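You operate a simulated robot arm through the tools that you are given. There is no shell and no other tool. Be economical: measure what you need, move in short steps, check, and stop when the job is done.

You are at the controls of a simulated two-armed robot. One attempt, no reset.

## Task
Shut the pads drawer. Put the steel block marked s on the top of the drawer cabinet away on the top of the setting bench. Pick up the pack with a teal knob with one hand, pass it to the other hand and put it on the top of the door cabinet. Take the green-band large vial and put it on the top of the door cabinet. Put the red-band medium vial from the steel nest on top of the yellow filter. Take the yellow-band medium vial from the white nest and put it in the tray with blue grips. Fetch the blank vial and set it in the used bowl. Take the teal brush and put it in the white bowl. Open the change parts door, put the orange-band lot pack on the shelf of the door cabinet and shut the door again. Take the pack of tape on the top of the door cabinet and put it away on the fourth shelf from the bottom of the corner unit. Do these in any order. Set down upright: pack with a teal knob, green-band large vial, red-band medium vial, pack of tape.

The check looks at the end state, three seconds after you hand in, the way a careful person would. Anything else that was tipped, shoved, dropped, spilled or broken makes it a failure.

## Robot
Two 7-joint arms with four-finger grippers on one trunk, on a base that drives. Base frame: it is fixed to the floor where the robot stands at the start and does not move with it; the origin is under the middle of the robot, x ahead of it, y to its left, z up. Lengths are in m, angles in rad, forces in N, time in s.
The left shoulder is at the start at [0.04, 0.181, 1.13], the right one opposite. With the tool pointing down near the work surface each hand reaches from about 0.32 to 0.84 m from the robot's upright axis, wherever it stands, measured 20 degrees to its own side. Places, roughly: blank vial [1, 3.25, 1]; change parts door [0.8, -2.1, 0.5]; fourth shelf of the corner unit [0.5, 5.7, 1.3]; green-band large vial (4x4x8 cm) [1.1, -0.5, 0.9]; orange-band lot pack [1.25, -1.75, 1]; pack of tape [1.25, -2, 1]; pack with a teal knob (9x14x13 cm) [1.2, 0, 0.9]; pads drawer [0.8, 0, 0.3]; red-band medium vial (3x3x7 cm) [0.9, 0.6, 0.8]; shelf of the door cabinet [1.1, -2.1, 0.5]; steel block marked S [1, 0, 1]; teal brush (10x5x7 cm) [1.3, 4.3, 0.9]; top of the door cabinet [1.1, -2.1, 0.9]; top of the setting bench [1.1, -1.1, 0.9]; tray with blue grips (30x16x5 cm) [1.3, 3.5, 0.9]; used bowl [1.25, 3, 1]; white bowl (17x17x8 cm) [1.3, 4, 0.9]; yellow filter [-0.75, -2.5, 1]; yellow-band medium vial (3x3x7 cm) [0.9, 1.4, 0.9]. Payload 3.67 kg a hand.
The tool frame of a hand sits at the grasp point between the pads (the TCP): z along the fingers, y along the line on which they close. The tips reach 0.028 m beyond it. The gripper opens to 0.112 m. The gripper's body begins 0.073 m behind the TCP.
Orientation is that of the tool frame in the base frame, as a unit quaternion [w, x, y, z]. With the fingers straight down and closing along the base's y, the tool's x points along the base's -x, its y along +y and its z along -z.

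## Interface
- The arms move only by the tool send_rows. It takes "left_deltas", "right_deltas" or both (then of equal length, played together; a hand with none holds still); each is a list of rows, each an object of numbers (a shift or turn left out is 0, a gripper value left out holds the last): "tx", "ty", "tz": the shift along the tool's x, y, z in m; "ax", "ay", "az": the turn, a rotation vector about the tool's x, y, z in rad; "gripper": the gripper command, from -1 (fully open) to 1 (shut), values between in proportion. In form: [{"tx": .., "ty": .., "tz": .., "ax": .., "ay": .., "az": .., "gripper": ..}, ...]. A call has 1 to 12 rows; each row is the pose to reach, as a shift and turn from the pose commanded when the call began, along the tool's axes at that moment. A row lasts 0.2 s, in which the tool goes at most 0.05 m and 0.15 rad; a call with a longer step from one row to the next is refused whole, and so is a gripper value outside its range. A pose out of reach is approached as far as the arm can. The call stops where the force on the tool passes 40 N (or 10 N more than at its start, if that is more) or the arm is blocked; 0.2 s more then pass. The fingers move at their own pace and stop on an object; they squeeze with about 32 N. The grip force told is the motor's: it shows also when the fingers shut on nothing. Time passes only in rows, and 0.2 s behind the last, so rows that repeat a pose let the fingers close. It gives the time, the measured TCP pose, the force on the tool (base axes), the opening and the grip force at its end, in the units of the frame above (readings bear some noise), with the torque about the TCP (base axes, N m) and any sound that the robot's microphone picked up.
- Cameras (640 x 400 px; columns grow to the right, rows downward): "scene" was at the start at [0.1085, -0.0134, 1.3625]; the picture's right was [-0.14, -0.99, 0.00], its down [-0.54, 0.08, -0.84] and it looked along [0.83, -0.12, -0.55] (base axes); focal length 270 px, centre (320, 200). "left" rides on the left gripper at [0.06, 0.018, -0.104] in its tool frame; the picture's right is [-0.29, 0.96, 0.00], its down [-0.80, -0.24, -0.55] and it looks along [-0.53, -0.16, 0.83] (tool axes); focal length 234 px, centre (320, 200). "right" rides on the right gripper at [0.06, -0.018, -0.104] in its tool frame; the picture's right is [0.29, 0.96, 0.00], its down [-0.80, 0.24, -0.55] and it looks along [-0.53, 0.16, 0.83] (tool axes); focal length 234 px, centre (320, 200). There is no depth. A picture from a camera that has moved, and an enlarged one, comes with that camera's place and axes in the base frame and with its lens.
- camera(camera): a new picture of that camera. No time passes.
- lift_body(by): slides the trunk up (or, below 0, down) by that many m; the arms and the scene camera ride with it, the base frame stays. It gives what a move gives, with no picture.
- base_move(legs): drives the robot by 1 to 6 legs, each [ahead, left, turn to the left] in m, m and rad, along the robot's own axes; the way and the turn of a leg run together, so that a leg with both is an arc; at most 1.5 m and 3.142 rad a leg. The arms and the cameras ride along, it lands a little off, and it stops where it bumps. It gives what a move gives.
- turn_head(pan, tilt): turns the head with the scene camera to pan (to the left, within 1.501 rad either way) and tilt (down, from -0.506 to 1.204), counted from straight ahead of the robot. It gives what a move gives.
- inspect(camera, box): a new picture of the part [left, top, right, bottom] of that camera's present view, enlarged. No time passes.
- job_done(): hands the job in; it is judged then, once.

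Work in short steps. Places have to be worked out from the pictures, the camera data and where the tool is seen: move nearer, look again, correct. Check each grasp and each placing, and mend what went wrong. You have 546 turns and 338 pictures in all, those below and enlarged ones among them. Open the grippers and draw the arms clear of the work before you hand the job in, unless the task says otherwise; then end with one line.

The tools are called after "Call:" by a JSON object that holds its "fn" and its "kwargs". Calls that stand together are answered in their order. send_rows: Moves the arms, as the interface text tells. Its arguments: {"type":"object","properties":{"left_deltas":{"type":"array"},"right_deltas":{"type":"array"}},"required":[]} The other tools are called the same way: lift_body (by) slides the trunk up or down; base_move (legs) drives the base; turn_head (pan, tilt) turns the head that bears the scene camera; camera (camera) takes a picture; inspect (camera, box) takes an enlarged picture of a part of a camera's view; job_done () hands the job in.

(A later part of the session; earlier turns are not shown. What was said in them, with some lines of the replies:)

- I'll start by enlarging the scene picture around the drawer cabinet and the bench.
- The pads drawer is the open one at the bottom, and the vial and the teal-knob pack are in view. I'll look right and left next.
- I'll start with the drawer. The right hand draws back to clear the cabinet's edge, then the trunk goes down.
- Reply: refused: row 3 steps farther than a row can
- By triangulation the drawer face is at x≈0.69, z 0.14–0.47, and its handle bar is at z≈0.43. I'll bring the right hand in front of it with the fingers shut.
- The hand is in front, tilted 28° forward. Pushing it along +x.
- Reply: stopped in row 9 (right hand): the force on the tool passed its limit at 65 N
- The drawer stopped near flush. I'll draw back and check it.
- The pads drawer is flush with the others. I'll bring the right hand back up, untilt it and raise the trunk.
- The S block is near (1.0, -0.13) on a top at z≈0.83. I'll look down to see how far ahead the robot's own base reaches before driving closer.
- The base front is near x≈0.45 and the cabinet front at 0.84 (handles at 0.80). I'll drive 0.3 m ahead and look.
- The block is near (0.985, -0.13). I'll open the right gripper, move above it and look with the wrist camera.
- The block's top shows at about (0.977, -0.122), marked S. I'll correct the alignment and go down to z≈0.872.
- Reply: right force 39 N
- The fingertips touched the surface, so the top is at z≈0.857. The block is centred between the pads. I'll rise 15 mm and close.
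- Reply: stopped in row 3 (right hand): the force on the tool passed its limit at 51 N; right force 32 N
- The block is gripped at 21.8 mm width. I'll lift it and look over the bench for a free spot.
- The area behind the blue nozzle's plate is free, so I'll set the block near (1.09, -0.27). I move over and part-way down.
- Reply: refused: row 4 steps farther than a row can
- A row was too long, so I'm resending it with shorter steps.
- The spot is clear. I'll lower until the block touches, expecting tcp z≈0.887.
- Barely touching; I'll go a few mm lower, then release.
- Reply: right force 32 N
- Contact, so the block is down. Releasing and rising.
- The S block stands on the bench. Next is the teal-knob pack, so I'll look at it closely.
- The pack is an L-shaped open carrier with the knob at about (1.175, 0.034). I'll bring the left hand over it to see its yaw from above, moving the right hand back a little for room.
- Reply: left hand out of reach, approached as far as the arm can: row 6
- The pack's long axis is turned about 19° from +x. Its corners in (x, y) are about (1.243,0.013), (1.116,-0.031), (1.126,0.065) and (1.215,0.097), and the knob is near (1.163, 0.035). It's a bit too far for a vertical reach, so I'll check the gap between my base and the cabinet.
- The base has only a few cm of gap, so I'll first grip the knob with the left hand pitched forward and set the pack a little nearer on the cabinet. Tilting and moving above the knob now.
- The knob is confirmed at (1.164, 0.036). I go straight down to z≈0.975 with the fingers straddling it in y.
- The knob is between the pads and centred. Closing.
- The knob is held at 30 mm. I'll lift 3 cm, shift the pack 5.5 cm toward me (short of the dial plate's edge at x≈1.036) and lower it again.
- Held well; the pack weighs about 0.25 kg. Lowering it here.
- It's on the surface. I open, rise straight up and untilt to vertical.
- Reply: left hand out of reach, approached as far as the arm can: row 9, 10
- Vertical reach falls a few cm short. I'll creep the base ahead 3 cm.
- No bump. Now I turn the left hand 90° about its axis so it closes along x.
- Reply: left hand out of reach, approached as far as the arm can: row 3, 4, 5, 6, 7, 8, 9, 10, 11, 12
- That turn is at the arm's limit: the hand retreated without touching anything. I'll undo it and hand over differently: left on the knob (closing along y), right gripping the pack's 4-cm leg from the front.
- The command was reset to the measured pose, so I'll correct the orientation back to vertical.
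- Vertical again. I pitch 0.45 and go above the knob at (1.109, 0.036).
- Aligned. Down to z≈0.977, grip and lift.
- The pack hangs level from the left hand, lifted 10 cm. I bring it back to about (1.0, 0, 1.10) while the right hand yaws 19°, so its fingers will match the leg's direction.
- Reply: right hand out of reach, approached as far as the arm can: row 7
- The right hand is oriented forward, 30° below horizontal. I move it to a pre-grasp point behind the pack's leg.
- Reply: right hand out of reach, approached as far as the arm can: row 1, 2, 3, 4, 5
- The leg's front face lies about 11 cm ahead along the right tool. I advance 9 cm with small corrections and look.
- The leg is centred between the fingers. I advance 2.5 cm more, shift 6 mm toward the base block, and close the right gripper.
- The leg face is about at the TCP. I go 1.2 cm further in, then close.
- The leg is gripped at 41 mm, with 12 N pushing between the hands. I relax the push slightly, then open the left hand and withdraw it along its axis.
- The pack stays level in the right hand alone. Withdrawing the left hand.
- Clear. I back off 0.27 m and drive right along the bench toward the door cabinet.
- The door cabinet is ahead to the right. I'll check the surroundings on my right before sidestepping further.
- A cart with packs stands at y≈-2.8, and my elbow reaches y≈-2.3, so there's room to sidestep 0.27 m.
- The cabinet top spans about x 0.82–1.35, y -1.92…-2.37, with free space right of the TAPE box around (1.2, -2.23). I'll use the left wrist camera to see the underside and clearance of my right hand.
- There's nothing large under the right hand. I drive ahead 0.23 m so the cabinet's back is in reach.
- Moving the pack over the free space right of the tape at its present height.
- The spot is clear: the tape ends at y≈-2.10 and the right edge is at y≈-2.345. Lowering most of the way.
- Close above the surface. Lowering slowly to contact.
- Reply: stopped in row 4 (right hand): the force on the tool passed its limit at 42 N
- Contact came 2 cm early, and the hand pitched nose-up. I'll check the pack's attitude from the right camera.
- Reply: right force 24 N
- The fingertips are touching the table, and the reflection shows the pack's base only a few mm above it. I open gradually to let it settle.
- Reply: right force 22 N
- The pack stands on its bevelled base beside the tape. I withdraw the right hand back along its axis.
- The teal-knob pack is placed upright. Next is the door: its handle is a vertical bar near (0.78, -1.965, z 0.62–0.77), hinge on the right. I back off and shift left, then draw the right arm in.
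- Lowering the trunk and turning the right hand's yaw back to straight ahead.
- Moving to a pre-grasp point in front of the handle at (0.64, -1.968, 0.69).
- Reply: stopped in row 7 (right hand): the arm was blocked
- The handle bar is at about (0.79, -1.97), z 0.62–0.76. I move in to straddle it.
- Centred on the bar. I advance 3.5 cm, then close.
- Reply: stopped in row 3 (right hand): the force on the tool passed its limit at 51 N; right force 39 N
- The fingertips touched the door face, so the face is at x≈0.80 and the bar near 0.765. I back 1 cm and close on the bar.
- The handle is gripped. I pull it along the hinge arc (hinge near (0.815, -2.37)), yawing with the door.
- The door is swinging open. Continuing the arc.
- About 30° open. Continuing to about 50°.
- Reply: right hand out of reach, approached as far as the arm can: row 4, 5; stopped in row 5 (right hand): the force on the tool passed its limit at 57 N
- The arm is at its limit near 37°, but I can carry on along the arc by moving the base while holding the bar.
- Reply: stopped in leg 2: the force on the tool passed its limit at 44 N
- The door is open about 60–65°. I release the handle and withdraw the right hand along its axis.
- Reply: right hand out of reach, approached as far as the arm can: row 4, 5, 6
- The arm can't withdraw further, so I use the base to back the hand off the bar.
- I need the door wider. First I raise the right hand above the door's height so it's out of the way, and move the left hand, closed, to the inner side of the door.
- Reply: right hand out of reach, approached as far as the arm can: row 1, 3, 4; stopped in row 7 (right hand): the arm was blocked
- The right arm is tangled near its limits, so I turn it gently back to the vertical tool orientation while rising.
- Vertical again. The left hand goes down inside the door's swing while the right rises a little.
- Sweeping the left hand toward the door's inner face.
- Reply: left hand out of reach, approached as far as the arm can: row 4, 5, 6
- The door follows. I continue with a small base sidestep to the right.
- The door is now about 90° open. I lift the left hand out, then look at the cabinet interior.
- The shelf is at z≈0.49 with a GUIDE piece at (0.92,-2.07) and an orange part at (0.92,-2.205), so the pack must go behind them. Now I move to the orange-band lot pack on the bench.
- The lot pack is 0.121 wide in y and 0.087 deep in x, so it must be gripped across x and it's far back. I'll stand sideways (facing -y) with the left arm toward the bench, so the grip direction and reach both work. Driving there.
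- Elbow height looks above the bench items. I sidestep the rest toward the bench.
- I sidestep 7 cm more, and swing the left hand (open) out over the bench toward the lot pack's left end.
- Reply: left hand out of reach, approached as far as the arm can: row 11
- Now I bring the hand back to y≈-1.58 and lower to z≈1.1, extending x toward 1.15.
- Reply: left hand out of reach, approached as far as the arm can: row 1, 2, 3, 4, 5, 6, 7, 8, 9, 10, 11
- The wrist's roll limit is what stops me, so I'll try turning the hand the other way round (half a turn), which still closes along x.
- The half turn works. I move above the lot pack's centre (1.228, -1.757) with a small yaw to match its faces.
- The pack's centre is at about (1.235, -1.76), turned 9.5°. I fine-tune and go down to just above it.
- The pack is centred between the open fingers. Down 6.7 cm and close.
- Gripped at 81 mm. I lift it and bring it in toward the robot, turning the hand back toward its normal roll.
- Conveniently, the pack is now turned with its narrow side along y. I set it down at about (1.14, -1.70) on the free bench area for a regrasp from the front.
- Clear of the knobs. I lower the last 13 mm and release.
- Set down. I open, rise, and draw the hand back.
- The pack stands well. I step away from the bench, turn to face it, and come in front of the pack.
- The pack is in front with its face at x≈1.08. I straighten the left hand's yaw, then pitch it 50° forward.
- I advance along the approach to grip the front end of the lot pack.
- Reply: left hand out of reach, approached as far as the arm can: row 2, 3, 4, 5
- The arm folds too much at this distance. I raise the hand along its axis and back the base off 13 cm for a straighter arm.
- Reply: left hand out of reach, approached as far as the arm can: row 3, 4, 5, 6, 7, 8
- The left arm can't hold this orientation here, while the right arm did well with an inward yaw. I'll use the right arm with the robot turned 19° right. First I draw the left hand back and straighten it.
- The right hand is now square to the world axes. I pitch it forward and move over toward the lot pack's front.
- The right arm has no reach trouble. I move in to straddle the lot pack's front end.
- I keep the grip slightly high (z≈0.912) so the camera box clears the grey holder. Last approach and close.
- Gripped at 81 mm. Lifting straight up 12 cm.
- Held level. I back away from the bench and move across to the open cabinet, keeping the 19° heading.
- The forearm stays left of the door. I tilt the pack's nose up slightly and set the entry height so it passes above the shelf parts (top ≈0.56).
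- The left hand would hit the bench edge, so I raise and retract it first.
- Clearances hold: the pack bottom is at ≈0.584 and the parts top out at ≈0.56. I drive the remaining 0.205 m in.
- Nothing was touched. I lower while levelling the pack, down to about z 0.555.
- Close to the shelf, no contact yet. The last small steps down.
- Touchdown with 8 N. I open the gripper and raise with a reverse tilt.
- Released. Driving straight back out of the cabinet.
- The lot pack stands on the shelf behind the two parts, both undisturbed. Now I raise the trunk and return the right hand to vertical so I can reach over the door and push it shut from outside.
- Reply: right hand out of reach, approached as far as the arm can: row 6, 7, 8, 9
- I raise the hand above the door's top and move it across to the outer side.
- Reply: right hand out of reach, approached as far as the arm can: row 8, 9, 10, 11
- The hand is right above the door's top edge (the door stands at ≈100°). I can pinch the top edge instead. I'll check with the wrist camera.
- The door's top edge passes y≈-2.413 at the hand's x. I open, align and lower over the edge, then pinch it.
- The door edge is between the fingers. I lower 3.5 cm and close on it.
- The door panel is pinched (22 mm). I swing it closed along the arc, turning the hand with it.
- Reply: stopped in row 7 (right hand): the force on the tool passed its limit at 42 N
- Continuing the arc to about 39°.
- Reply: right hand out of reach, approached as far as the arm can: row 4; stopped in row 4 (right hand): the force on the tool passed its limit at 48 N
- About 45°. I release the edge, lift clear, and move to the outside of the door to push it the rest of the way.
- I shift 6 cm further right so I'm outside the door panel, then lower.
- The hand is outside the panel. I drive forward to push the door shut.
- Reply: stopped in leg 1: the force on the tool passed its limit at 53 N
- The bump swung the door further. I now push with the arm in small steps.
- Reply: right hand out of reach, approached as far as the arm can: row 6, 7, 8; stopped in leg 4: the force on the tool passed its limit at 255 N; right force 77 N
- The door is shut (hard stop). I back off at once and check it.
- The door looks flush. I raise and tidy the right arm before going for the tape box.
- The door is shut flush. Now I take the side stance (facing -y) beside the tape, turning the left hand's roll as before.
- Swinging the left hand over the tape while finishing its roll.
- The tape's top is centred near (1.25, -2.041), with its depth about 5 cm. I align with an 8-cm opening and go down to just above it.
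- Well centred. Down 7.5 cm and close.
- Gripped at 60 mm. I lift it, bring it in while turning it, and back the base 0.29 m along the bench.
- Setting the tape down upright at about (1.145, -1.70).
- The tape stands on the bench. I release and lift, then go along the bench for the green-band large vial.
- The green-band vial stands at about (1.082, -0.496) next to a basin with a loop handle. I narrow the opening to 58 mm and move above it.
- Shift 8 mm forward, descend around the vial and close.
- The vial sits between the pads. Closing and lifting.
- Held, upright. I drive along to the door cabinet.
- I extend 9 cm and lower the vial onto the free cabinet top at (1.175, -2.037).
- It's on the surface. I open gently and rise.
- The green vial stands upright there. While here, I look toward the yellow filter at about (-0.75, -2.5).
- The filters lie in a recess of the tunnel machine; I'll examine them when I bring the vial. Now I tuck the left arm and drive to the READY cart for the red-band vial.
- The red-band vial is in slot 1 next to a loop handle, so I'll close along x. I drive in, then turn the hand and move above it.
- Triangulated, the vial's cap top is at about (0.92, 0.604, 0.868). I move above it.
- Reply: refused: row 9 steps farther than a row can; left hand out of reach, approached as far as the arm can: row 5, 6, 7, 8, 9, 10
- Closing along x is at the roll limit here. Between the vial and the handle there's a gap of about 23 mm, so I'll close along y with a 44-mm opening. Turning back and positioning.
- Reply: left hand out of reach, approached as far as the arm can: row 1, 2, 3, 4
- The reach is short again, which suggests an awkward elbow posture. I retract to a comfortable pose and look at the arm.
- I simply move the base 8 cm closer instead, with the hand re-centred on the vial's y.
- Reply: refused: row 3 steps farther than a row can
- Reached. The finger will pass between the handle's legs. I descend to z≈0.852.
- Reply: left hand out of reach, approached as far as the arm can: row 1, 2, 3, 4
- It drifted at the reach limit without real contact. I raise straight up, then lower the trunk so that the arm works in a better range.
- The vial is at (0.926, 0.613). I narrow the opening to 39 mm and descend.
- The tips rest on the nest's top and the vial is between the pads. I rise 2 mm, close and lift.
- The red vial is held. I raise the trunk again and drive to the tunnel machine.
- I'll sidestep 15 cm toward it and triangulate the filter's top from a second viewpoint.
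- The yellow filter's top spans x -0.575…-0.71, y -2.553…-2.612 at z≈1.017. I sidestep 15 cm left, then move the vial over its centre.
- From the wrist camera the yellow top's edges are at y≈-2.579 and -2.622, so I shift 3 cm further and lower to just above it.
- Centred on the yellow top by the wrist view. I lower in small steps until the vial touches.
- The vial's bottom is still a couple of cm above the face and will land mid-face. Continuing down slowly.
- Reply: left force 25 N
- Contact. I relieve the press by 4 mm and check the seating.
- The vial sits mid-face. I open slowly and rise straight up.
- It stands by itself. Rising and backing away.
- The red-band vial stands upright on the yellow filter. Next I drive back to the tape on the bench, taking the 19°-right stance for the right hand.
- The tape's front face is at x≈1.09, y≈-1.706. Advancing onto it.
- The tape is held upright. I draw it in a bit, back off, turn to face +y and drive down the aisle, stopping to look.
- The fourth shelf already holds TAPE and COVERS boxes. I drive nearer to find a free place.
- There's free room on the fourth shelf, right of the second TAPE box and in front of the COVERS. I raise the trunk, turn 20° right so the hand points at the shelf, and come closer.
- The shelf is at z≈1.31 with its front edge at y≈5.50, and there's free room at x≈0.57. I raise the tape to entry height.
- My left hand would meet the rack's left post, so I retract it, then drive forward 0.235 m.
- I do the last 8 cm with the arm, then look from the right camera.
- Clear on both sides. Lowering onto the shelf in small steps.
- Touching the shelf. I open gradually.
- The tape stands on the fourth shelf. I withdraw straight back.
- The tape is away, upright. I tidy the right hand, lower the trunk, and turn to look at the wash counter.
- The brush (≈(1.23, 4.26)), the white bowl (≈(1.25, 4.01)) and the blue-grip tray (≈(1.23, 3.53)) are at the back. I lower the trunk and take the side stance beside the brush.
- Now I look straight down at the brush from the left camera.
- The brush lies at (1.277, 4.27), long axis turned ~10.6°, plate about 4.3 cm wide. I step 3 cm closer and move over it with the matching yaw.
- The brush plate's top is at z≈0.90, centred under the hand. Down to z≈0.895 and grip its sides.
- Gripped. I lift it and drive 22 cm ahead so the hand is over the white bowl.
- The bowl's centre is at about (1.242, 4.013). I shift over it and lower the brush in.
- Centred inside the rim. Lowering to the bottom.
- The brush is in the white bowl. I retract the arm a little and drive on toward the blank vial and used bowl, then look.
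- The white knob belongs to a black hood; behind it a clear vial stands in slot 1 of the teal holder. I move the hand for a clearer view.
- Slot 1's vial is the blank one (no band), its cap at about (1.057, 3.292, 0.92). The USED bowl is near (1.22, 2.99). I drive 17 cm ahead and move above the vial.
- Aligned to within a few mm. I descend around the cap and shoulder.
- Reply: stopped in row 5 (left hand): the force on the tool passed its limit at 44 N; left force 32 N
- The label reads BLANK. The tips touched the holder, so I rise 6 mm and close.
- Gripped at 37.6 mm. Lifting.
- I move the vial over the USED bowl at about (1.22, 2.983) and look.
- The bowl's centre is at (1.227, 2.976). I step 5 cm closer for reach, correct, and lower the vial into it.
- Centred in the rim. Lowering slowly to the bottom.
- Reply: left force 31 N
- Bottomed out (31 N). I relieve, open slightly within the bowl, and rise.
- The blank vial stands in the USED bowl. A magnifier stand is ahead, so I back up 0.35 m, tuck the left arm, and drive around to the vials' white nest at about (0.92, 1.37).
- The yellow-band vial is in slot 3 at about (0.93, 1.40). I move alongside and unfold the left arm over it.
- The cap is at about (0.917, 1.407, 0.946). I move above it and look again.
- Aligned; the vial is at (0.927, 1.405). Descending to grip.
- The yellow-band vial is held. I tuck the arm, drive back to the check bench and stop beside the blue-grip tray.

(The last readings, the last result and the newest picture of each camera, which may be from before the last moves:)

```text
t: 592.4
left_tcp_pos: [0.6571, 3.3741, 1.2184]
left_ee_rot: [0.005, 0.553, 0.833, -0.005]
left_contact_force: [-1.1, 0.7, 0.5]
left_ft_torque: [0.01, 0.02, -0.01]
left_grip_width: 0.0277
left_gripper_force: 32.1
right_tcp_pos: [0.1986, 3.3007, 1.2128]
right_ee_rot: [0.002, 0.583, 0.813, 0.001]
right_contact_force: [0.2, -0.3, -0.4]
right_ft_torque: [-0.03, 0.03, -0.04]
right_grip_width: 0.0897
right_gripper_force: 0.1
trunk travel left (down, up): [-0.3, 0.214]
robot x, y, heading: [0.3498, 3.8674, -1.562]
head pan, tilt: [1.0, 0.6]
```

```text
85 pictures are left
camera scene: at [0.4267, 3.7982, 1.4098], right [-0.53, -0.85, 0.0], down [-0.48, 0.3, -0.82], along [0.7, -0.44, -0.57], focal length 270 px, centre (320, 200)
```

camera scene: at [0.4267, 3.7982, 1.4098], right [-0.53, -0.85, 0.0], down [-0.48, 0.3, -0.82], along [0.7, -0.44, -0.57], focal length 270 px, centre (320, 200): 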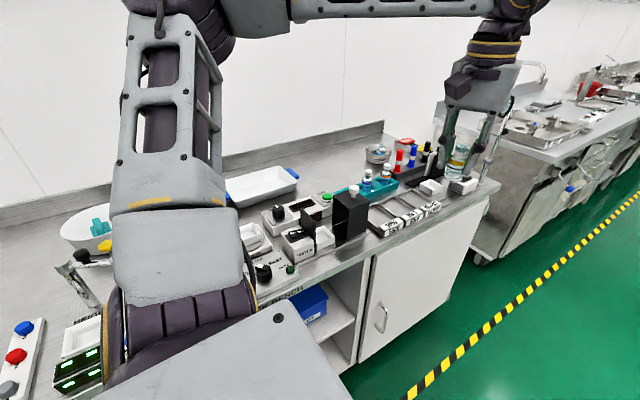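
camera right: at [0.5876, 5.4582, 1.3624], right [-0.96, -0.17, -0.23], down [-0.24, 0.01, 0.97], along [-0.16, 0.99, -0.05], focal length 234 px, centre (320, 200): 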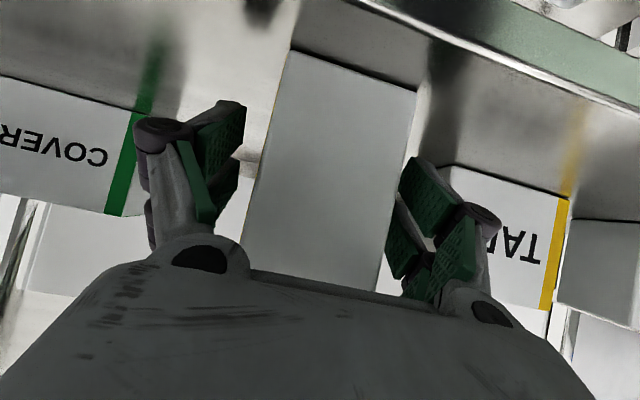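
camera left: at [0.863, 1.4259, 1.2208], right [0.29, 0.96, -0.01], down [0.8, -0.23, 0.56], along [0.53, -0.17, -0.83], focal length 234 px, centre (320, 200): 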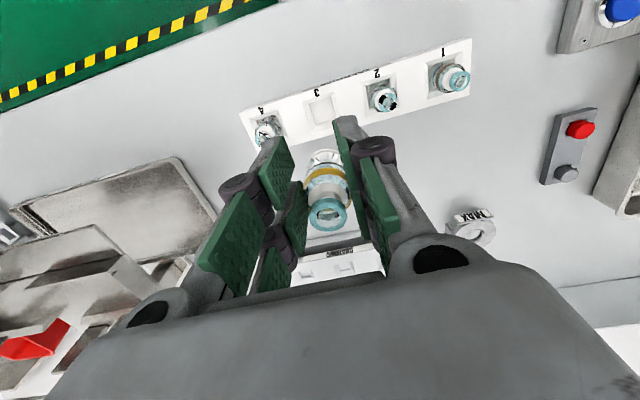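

I unfold the arm over the bench toward the tray at about (1.245, 3.535).

Call:
{"fn": "send_rows", "kwargs": {"left_deltas": [{"tx": 0.005, "ty": 0.034, "az": -0.12}, {"tx": 0.011, "ty": 0.067, "az": -0.24}, {"tx": 0.016, "ty": 0.101, "az": -0.36}, {"tx": 0.021, "ty": 0.135, "az": -0.48}, {"tx": 0.027, "ty": 0.169, "az": -0.6}, {"tx": 0.032, "ty": 0.202, "az": -0.72}, {"tx": 0.037, "ty": 0.236, "az": -0.84}, {"tx": 0.042, "ty": 0.27, "az": -0.96}, {"tx": 0.048, "ty": 0.303, "az": -1.08}, {"tx": 0.053, "ty": 0.337, "az": -1.17}]}}

Call:
{"fn": "camera", "kwargs": {"camera": "left"}}

```text
t: 594.6
left_tcp_pos: [0.9484, 3.5546, 1.2165]
left_ee_rot: [0.001, 0.0, 1.0, -0.006]
left_contact_force: [0.6, 0.7, -0.4]
left_ft_torque: [0.04, 0.01, -0.01]
left_grip_width: 0.0281
left_gripper_force: 31.9
right_tcp_pos: [0.1987, 3.3005, 1.2127]
right_ee_rot: [0.001, 0.583, 0.813, 0.0]
right_contact_force: [-0.2, -0.3, 0.2]
right_ft_torque: [0.01, 0.03, 0.02]
right_grip_width: 0.0895
right_gripper_force: 0.1
trunk travel left (down, up): [-0.3, 0.214]
robot x, y, heading: [0.348, 3.8655, -1.567]
head pan, tilt: [1.0, 0.6]
```

```text
84 pictures are left
camera left: at [0.8882, 3.5743, 1.3189], right [0.29, 0.96, -0.01], down [0.8, -0.23, 0.56], along [0.53, -0.17, -0.83], focal length 234 px, centre (320, 200)
```

left: 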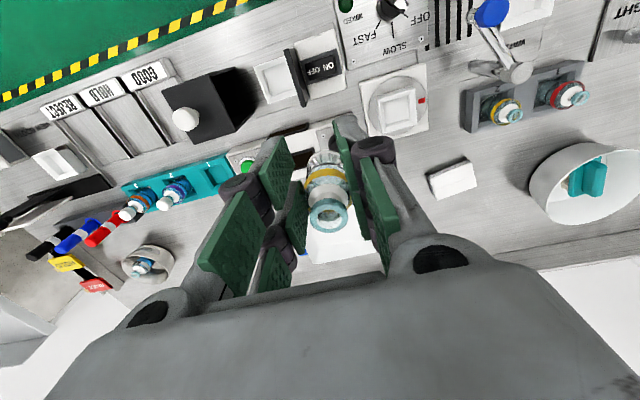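

I sidestep 5 cm closer and extend over the tray's middle.

Call:
{"fn": "base_move", "kwargs": {"legs": [[0, 0.05, 0]]}}

Call:
{"fn": "send_rows", "kwargs": {"left_deltas": [{"tx": -0.045, "ty": -0.003}, {"tx": -0.09, "ty": -0.006, "tz": 0.01}, {"tx": -0.135, "ty": -0.009, "tz": 0.025}, {"tx": -0.18, "ty": -0.012, "tz": 0.045}, {"tx": -0.22, "ty": -0.014, "tz": 0.07}, {"tx": -0.237, "ty": -0.015, "tz": 0.11}]}}

Call:
{"fn": "camera", "kwargs": {"camera": "left"}}

Call:
{"fn": "camera", "kwargs": {"camera": "scene"}}

```text
t: 595.6
left_tcp_pos: [0.9925, 3.5549, 1.2178]
left_ee_rot: [0.003, 0.001, 1.0, -0.007]
left_contact_force: [-0.1, 0.2, 0.5]
left_ft_torque: [0.02, -0.03, 0.03]
left_grip_width: 0.028
left_gripper_force: 32.5
right_tcp_pos: [0.2431, 3.3011, 1.2112]
right_ee_rot: [0.003, 0.583, 0.812, 0.002]
right_contact_force: [-0.9, 0.8, 0.5]
right_ft_torque: [0.0, -0.06, -0.01]
right_grip_width: 0.0895
right_gripper_force: 0.0
trunk travel left (down, up): [-0.3, 0.214]
robot x, y, heading: [0.4019, 3.8639, -1.563]
head pan, tilt: [1.0, 0.6]
```

```text
t: 597.0
left_tcp_pos: [1.233, 3.5391, 1.1086]
left_ee_rot: [0.002, 0.002, 1.0, -0.007]
left_contact_force: [-0.9, 0.4, 0.1]
left_ft_torque: [0.0, 0.01, -0.01]
left_grip_width: 0.0278
left_gripper_force: 32.0
right_tcp_pos: [0.247, 3.2996, 1.2126]
right_ee_rot: [0.001, 0.584, 0.812, 0.001]
right_contact_force: [1.0, -0.4, -0.6]
right_ft_torque: [0.02, -0.01, -0.01]
right_grip_width: 0.0893
right_gripper_force: 0.0
trunk travel left (down, up): [-0.3, 0.214]
robot x, y, heading: [0.4005, 3.8669, -1.565]
head pan, tilt: [1.0, 0.6]
```

```text
83 pictures are left
camera left: at [1.1737, 3.5575, 1.2105], right [0.29, 0.96, -0.01], down [0.79, -0.23, 0.56], along [0.53, -0.17, -0.83], focal length 234 px, centre (320, 200)
```

left: 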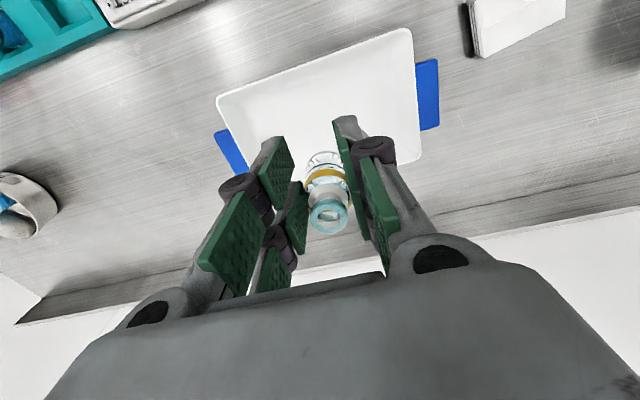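

```text
82 pictures are left
camera scene: at [0.4756, 3.7983, 1.4097], right [-0.53, -0.84, 0.0], down [-0.48, 0.3, -0.82], along [0.7, -0.44, -0.57], focal length 270 px, centre (320, 200)
```

scene: 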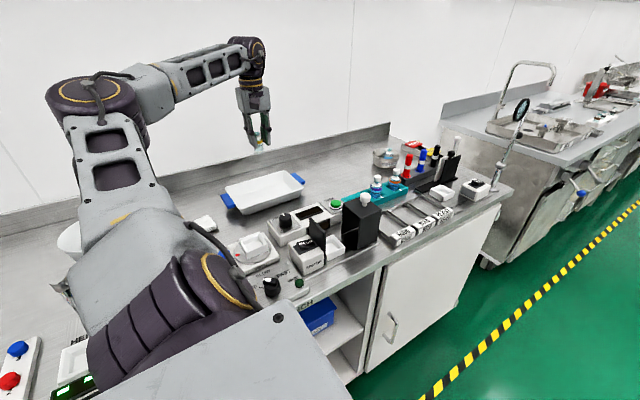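

The tray spans x 1.19–1.33, y 3.42–3.65. I shift 2.5 cm further in and lower.

Call:
{"fn": "send_rows", "kwargs": {"left_deltas": [{"tx": -0.025}, {"tx": -0.025, "tz": 0.045}, {"tx": -0.025, "tz": 0.09}, {"tx": -0.025, "tz": 0.135}, {"tx": -0.025, "tz": 0.165}]}}

Call:
{"fn": "send_rows", "kwargs": {"left_deltas": [{"tz": 0.008}, {"tz": 0.014}, {"tz": 0.02}, {"tz": 0.025}]}}

Call:
{"fn": "inspect", "kwargs": {"camera": "scene", "box": [190, 80, 350, 230]}}

```text
t: 598.2
left_tcp_pos: [1.2604, 3.5359, 0.9427]
left_ee_rot: [0.003, 0.001, 1.0, -0.008]
left_contact_force: [0.1, 0.4, -0.1]
left_ft_torque: [0.0, 0.0, 0.02]
left_grip_width: 0.0276
left_gripper_force: 32.2
right_tcp_pos: [0.2462, 3.3011, 1.2122]
right_ee_rot: [0.003, 0.584, 0.812, 0.0]
right_contact_force: [0.8, 0.1, -0.2]
right_ft_torque: [-0.02, 0.0, -0.01]
right_grip_width: 0.0895
right_gripper_force: 0.0
trunk travel left (down, up): [-0.3, 0.214]
robot x, y, heading: [0.3982, 3.8676, -1.565]
head pan, tilt: [1.0, 0.6]
```

```text
t: 599.2
left_tcp_pos: [1.2576, 3.5356, 0.9245]
left_ee_rot: [0.006, 0.001, 1.0, -0.009]
left_contact_force: [0.9, -0.9, 23.3]
left_ft_torque: [-0.04, -0.36, -0.01]
left_grip_width: 0.0278
left_gripper_force: 32.0
right_tcp_pos: [0.2423, 3.3029, 1.2124]
right_ee_rot: [0.003, 0.584, 0.812, 0.001]
right_contact_force: [0.8, 0.5, 0.3]
right_ft_torque: [0.03, 0.0, 0.01]
right_grip_width: 0.0895
right_gripper_force: 0.3
trunk travel left (down, up): [-0.3, 0.214]
robot x, y, heading: [0.4011, 3.868, -1.57]
head pan, tilt: [1.0, 0.6]
```

```text
2.67 times, centred on (270, 155) of scene
camera zoom: at [0.4714, 3.7997, 1.4102], right [-0.54, -0.84, 0.0], down [-0.48, 0.3, -0.83], along [0.7, -0.44, -0.56], focal length 720 px, centre (453, 320)
```

zoom: 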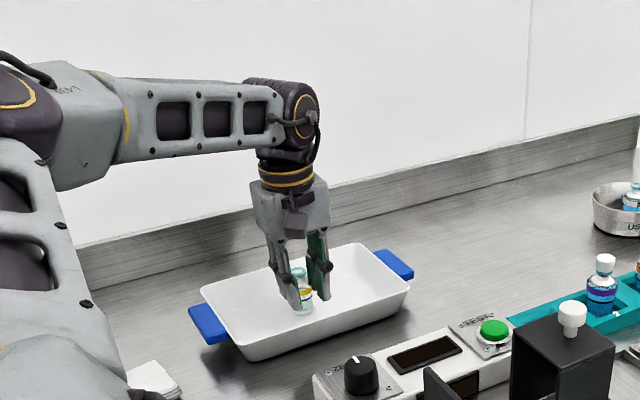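

The vial touches the tray's bottom. I relieve, open and rise.

Call:
{"fn": "send_rows", "kwargs": {"left_deltas": [{"tz": -0.006}, {"tz": -0.006, "gripper": 0.4}, {"tz": -0.006, "gripper": 0.25}, {"tz": -0.006, "gripper": 0.15}, {"tz": -0.03}, {"tz": -0.07}, {"tz": -0.11}, {"tz": -0.15}, {"tz": -0.19}]}}

Call:
{"fn": "inspect", "kwargs": {"camera": "scene", "box": [190, 80, 350, 230]}}

```text
t: 601.2
left_tcp_pos: [1.2578, 3.5384, 1.1097]
left_ee_rot: [0.003, 0.002, 1.0, -0.007]
left_contact_force: [0.9, 1.1, 0.2]
left_ft_torque: [0.03, -0.01, -0.01]
left_grip_width: 0.0477
left_gripper_force: 0.1
right_tcp_pos: [0.245, 3.3003, 1.213]
right_ee_rot: [0.002, 0.584, 0.812, 0.001]
right_contact_force: [-0.3, -0.2, -0.7]
right_ft_torque: [-0.01, 0.0, -0.01]
right_grip_width: 0.0897
right_gripper_force: 0.1
trunk travel left (down, up): [-0.3, 0.214]
robot x, y, heading: [0.3979, 3.8641, -1.567]
head pan, tilt: [1.0, 0.6]
```

```text
2.67 times, centred on (270, 155) of scene
camera zoom: at [0.4737, 3.7987, 1.4098], right [-0.54, -0.84, 0.0], down [-0.48, 0.3, -0.83], along [0.7, -0.44, -0.56], focal length 720 px, centre (453, 320)
```

zoom: 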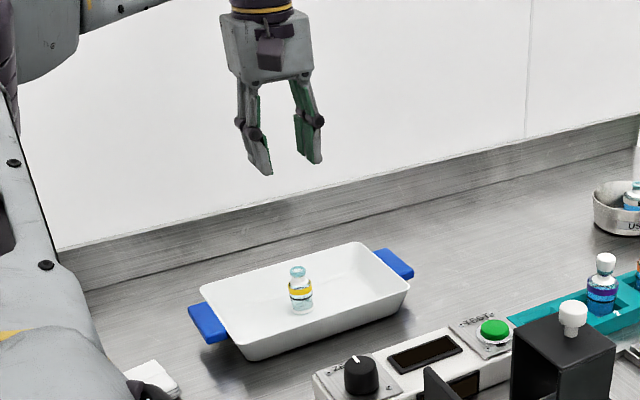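

The yellow-band vial stands in the blue-grip tray. I draw the arm clear and open the grippers.

Call:
{"fn": "send_rows", "kwargs": {"left_deltas": [{"tx": 0.045, "tz": -0.02, "gripper": -1}, {"tx": 0.09, "tz": -0.04}, {"tx": 0.135, "tz": -0.06}, {"tx": 0.18, "tz": -0.08}, {"tx": 0.225, "tz": -0.1}, {"tx": 0.27, "tz": -0.12}, {"tx": 0.315, "tz": -0.13}, {"tx": 0.36, "tz": -0.13}], "right_deltas": [{"gripper": -1}, {"gripper": -1}, {"gripper": -1}, {"gripper": -1}, {"gripper": -1}, {"gripper": -1}, {"gripper": -1}, {"gripper": -1}]}}

Call:
{"fn": "base_move", "kwargs": {"legs": [[0, -0.35, 0]]}}

Call:
{"fn": "camera", "kwargs": {"camera": "scene"}}

Call:
{"fn": "turn_head", "kwargs": {"pan": 0.3, "tilt": 0.3}}

Call:
{"fn": "camera", "kwargs": {"camera": "scene"}}

```text
t: 603.0
left_tcp_pos: [0.8959, 3.542, 1.2364]
left_ee_rot: [0.002, 0.001, 1.0, -0.007]
left_contact_force: [-0.7, -0.1, -0.2]
left_ft_torque: [0.03, -0.04, -0.03]
left_grip_width: 0.1117
left_gripper_force: 0.1
right_tcp_pos: [0.2447, 3.2996, 1.2123]
right_ee_rot: [0.002, 0.583, 0.812, 0.001]
right_contact_force: [-1.0, 0.0, -0.3]
right_ft_torque: [0.02, 0.0, 0.03]
right_grip_width: 0.1118
right_gripper_force: 0.2
trunk travel left (down, up): [-0.3, 0.214]
robot x, y, heading: [0.3973, 3.865, -1.562]
head pan, tilt: [1.0, 0.6]
```

```text
t: 605.3
left_tcp_pos: [0.5467, 3.5392, 1.2351]
left_ee_rot: [0.002, 0.002, 1.0, -0.006]
left_contact_force: [-0.4, 0.2, -0.4]
left_ft_torque: [-0.02, 0.0, 0.02]
left_grip_width: 0.1119
left_gripper_force: 0.1
right_tcp_pos: [-0.1057, 3.2986, 1.2115]
right_ee_rot: [0.002, 0.585, 0.811, 0.001]
right_contact_force: [0.2, 0.2, -0.2]
right_ft_torque: [-0.02, -0.03, -0.01]
right_grip_width: 0.1117
right_gripper_force: 0.0
trunk travel left (down, up): [-0.3, 0.214]
robot x, y, heading: [0.0489, 3.8661, -1.563]
head pan, tilt: [1.0, 0.6]
```

```text
79 pictures are left
camera scene: at [0.1243, 3.7966, 1.4098], right [-0.54, -0.84, 0.0], down [-0.48, 0.3, -0.82], along [0.7, -0.44, -0.57], focal length 270 px, centre (320, 200)
```

scene: 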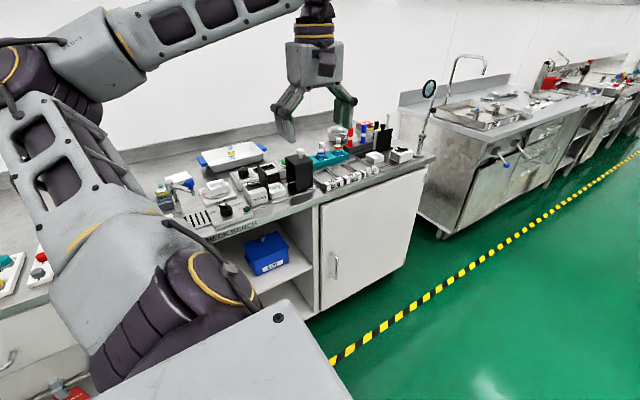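

```text
t: 606.4
left_tcp_pos: [0.5467, 3.5383, 1.2362]
left_ee_rot: [0.002, 0.002, 1.0, -0.007]
left_contact_force: [-1.0, 0.2, -1.2]
left_ft_torque: [-0.04, 0.0, -0.01]
left_grip_width: 0.1122
left_gripper_force: 0.1
right_tcp_pos: [-0.1053, 3.2989, 1.2126]
right_ee_rot: [0.002, 0.584, 0.812, 0.001]
right_contact_force: [0.3, -0.5, -0.5]
right_ft_torque: [-0.01, 0.0, 0.01]
right_grip_width: 0.1123
right_gripper_force: 0.1
trunk travel left (down, up): [-0.3, 0.214]
robot x, y, heading: [0.0496, 3.8655, -1.564]
head pan, tilt: [0.3, 0.3]
```

```text
78 pictures are left
camera scene: at [0.0777, 3.755, 1.4372], right [-0.95, -0.3, 0.0], down [-0.09, 0.28, -0.96], along [0.29, -0.91, -0.3], focal length 270 px, centre (320, 200)
```

scene: 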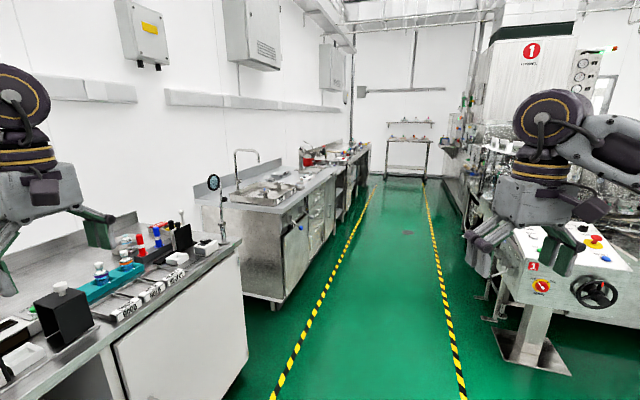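

I'll drive back down the aisle for a last check of the drawer, door and red vial.

Call:
{"fn": "base_move", "kwargs": {"legs": [[1.5, 0, 0], [1.5, 0, 0], [1.2, 0, 0]]}}

Call:
{"fn": "turn_head", "kwargs": {"pan": 0.75, "tilt": 0.4}}

Call:
{"fn": "camera", "kwargs": {"camera": "scene"}}

Call:
{"fn": "turn_head", "kwargs": {"pan": -0.35, "tilt": 0.25}}

Call:
{"fn": "camera", "kwargs": {"camera": "scene"}}

```text
t: 627.1
left_tcp_pos: [0.578, -0.6451, 1.2357]
left_ee_rot: [0.002, -0.002, 1.0, -0.007]
left_contact_force: [-0.3, 0.0, -0.3]
left_ft_torque: [0.02, 0.0, -0.01]
left_grip_width: 0.1121
left_gripper_force: 0.1
right_tcp_pos: [-0.0729, -0.8893, 1.2121]
right_ee_rot: [0.001, 0.581, 0.814, 0.001]
right_contact_force: [1.0, 0.1, 0.4]
right_ft_torque: [0.02, 0.01, 0.0]
right_grip_width: 0.112
right_gripper_force: 0.1
trunk travel left (down, up): [-0.3, 0.214]
robot x, y, heading: [0.0761, -0.3237, -1.555]
head pan, tilt: [0.3, 0.3]
```

```text
t: 628.0
left_tcp_pos: [0.5771, -0.6455, 1.2358]
left_ee_rot: [0.003, -0.002, 1.0, -0.006]
left_contact_force: [0.0, 0.2, -0.2]
left_ft_torque: [0.0, 0.0, -0.06]
left_grip_width: 0.1117
left_gripper_force: 0.1
right_tcp_pos: [-0.0723, -0.8893, 1.2131]
right_ee_rot: [0.002, 0.582, 0.813, 0.001]
right_contact_force: [0.0, -1.1, 0.4]
right_ft_torque: [0.01, -0.03, -0.02]
right_grip_width: 0.1119
right_gripper_force: 0.1
trunk travel left (down, up): [-0.3, 0.214]
robot x, y, heading: [0.0779, -0.3216, -1.554]
head pan, tilt: [0.75, 0.4]
```

```text
77 pictures are left
camera scene: at [0.1419, -0.4105, 1.428], right [-0.72, -0.69, 0.0], down [-0.27, 0.28, -0.92], along [0.64, -0.67, -0.39], focal length 270 px, centre (320, 200)
```

scene: 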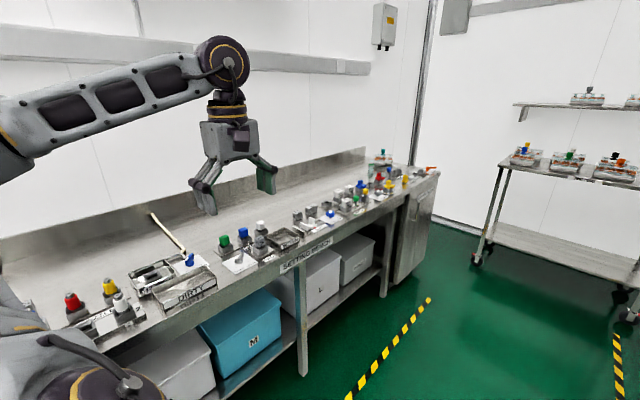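

```text
t: 629.3
left_tcp_pos: [0.5772, -0.6444, 1.2371]
left_ee_rot: [0.002, -0.002, 1.0, -0.006]
left_contact_force: [0.2, -0.5, 0.2]
left_ft_torque: [-0.02, -0.01, -0.04]
left_grip_width: 0.112
left_gripper_force: 0.0
right_tcp_pos: [-0.0729, -0.8905, 1.2114]
right_ee_rot: [0.001, 0.581, 0.814, 0.001]
right_contact_force: [-0.6, 0.2, 0.1]
right_ft_torque: [0.0, -0.06, -0.01]
right_grip_width: 0.112
right_gripper_force: 0.0
trunk travel left (down, up): [-0.3, 0.214]
robot x, y, heading: [0.0759, -0.3213, -1.562]
head pan, tilt: [-0.351, 0.25]
```

```text
76 pictures are left
camera scene: at [0.0471, -0.4318, 1.442], right [-0.94, 0.33, 0.0], down [0.08, 0.23, -0.97], along [-0.32, -0.91, -0.25], focal length 270 px, centre (320, 200)
```

scene: 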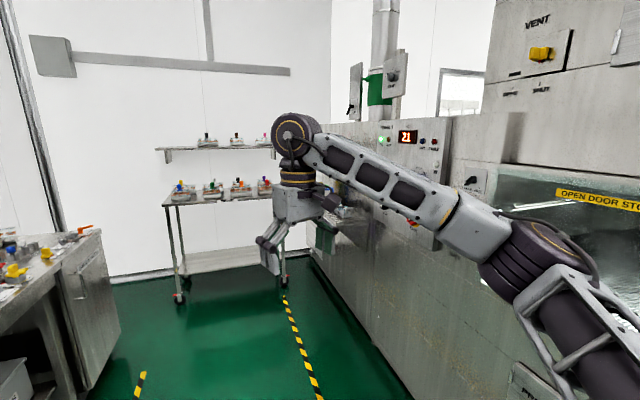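

Call:
{"fn": "turn_head", "kwargs": {"pan": 1.45, "tilt": 0.7}}

Call:
{"fn": "camera", "kwargs": {"camera": "scene"}}

```text
t: 631.1
left_tcp_pos: [0.5764, -0.6453, 1.236]
left_ee_rot: [0.002, -0.002, 1.0, -0.006]
left_contact_force: [0.6, 0.3, 1.1]
left_ft_torque: [0.01, 0.0, 0.0]
left_grip_width: 0.1119
left_gripper_force: 0.1
right_tcp_pos: [-0.0721, -0.8898, 1.2127]
right_ee_rot: [0.001, 0.582, 0.813, 0.001]
right_contact_force: [-0.1, -1.3, -0.3]
right_ft_torque: [-0.03, 0.06, 0.01]
right_grip_width: 0.112
right_gripper_force: 0.0
trunk travel left (down, up): [-0.3, 0.214]
robot x, y, heading: [0.0787, -0.3254, -1.556]
head pan, tilt: [1.45, 0.7]
```

```text
75 pictures are left
camera scene: at [0.1625, -0.3529, 1.4012], right [-0.11, -0.99, 0.0], down [-0.64, 0.07, -0.77], along [0.76, -0.08, -0.64], focal length 270 px, centre (320, 200)
```

scene: 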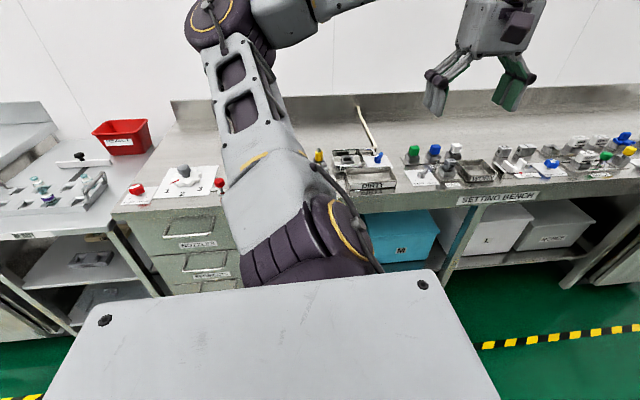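

The drawers and door are shut, the placed items were all checked after setting down, and the arms are clear with the grippers open. Handing in.

Call:
{"fn": "job_done", "kwargs": {}}

```text
The job is handed in.
```

All ten tasks are done and the job is handed in. In the final check the door and the visible drawers were shut. Every moved item was seen in place when I set it down, though the red vial, the S block and the door cabinet's interior were out of view at the end.
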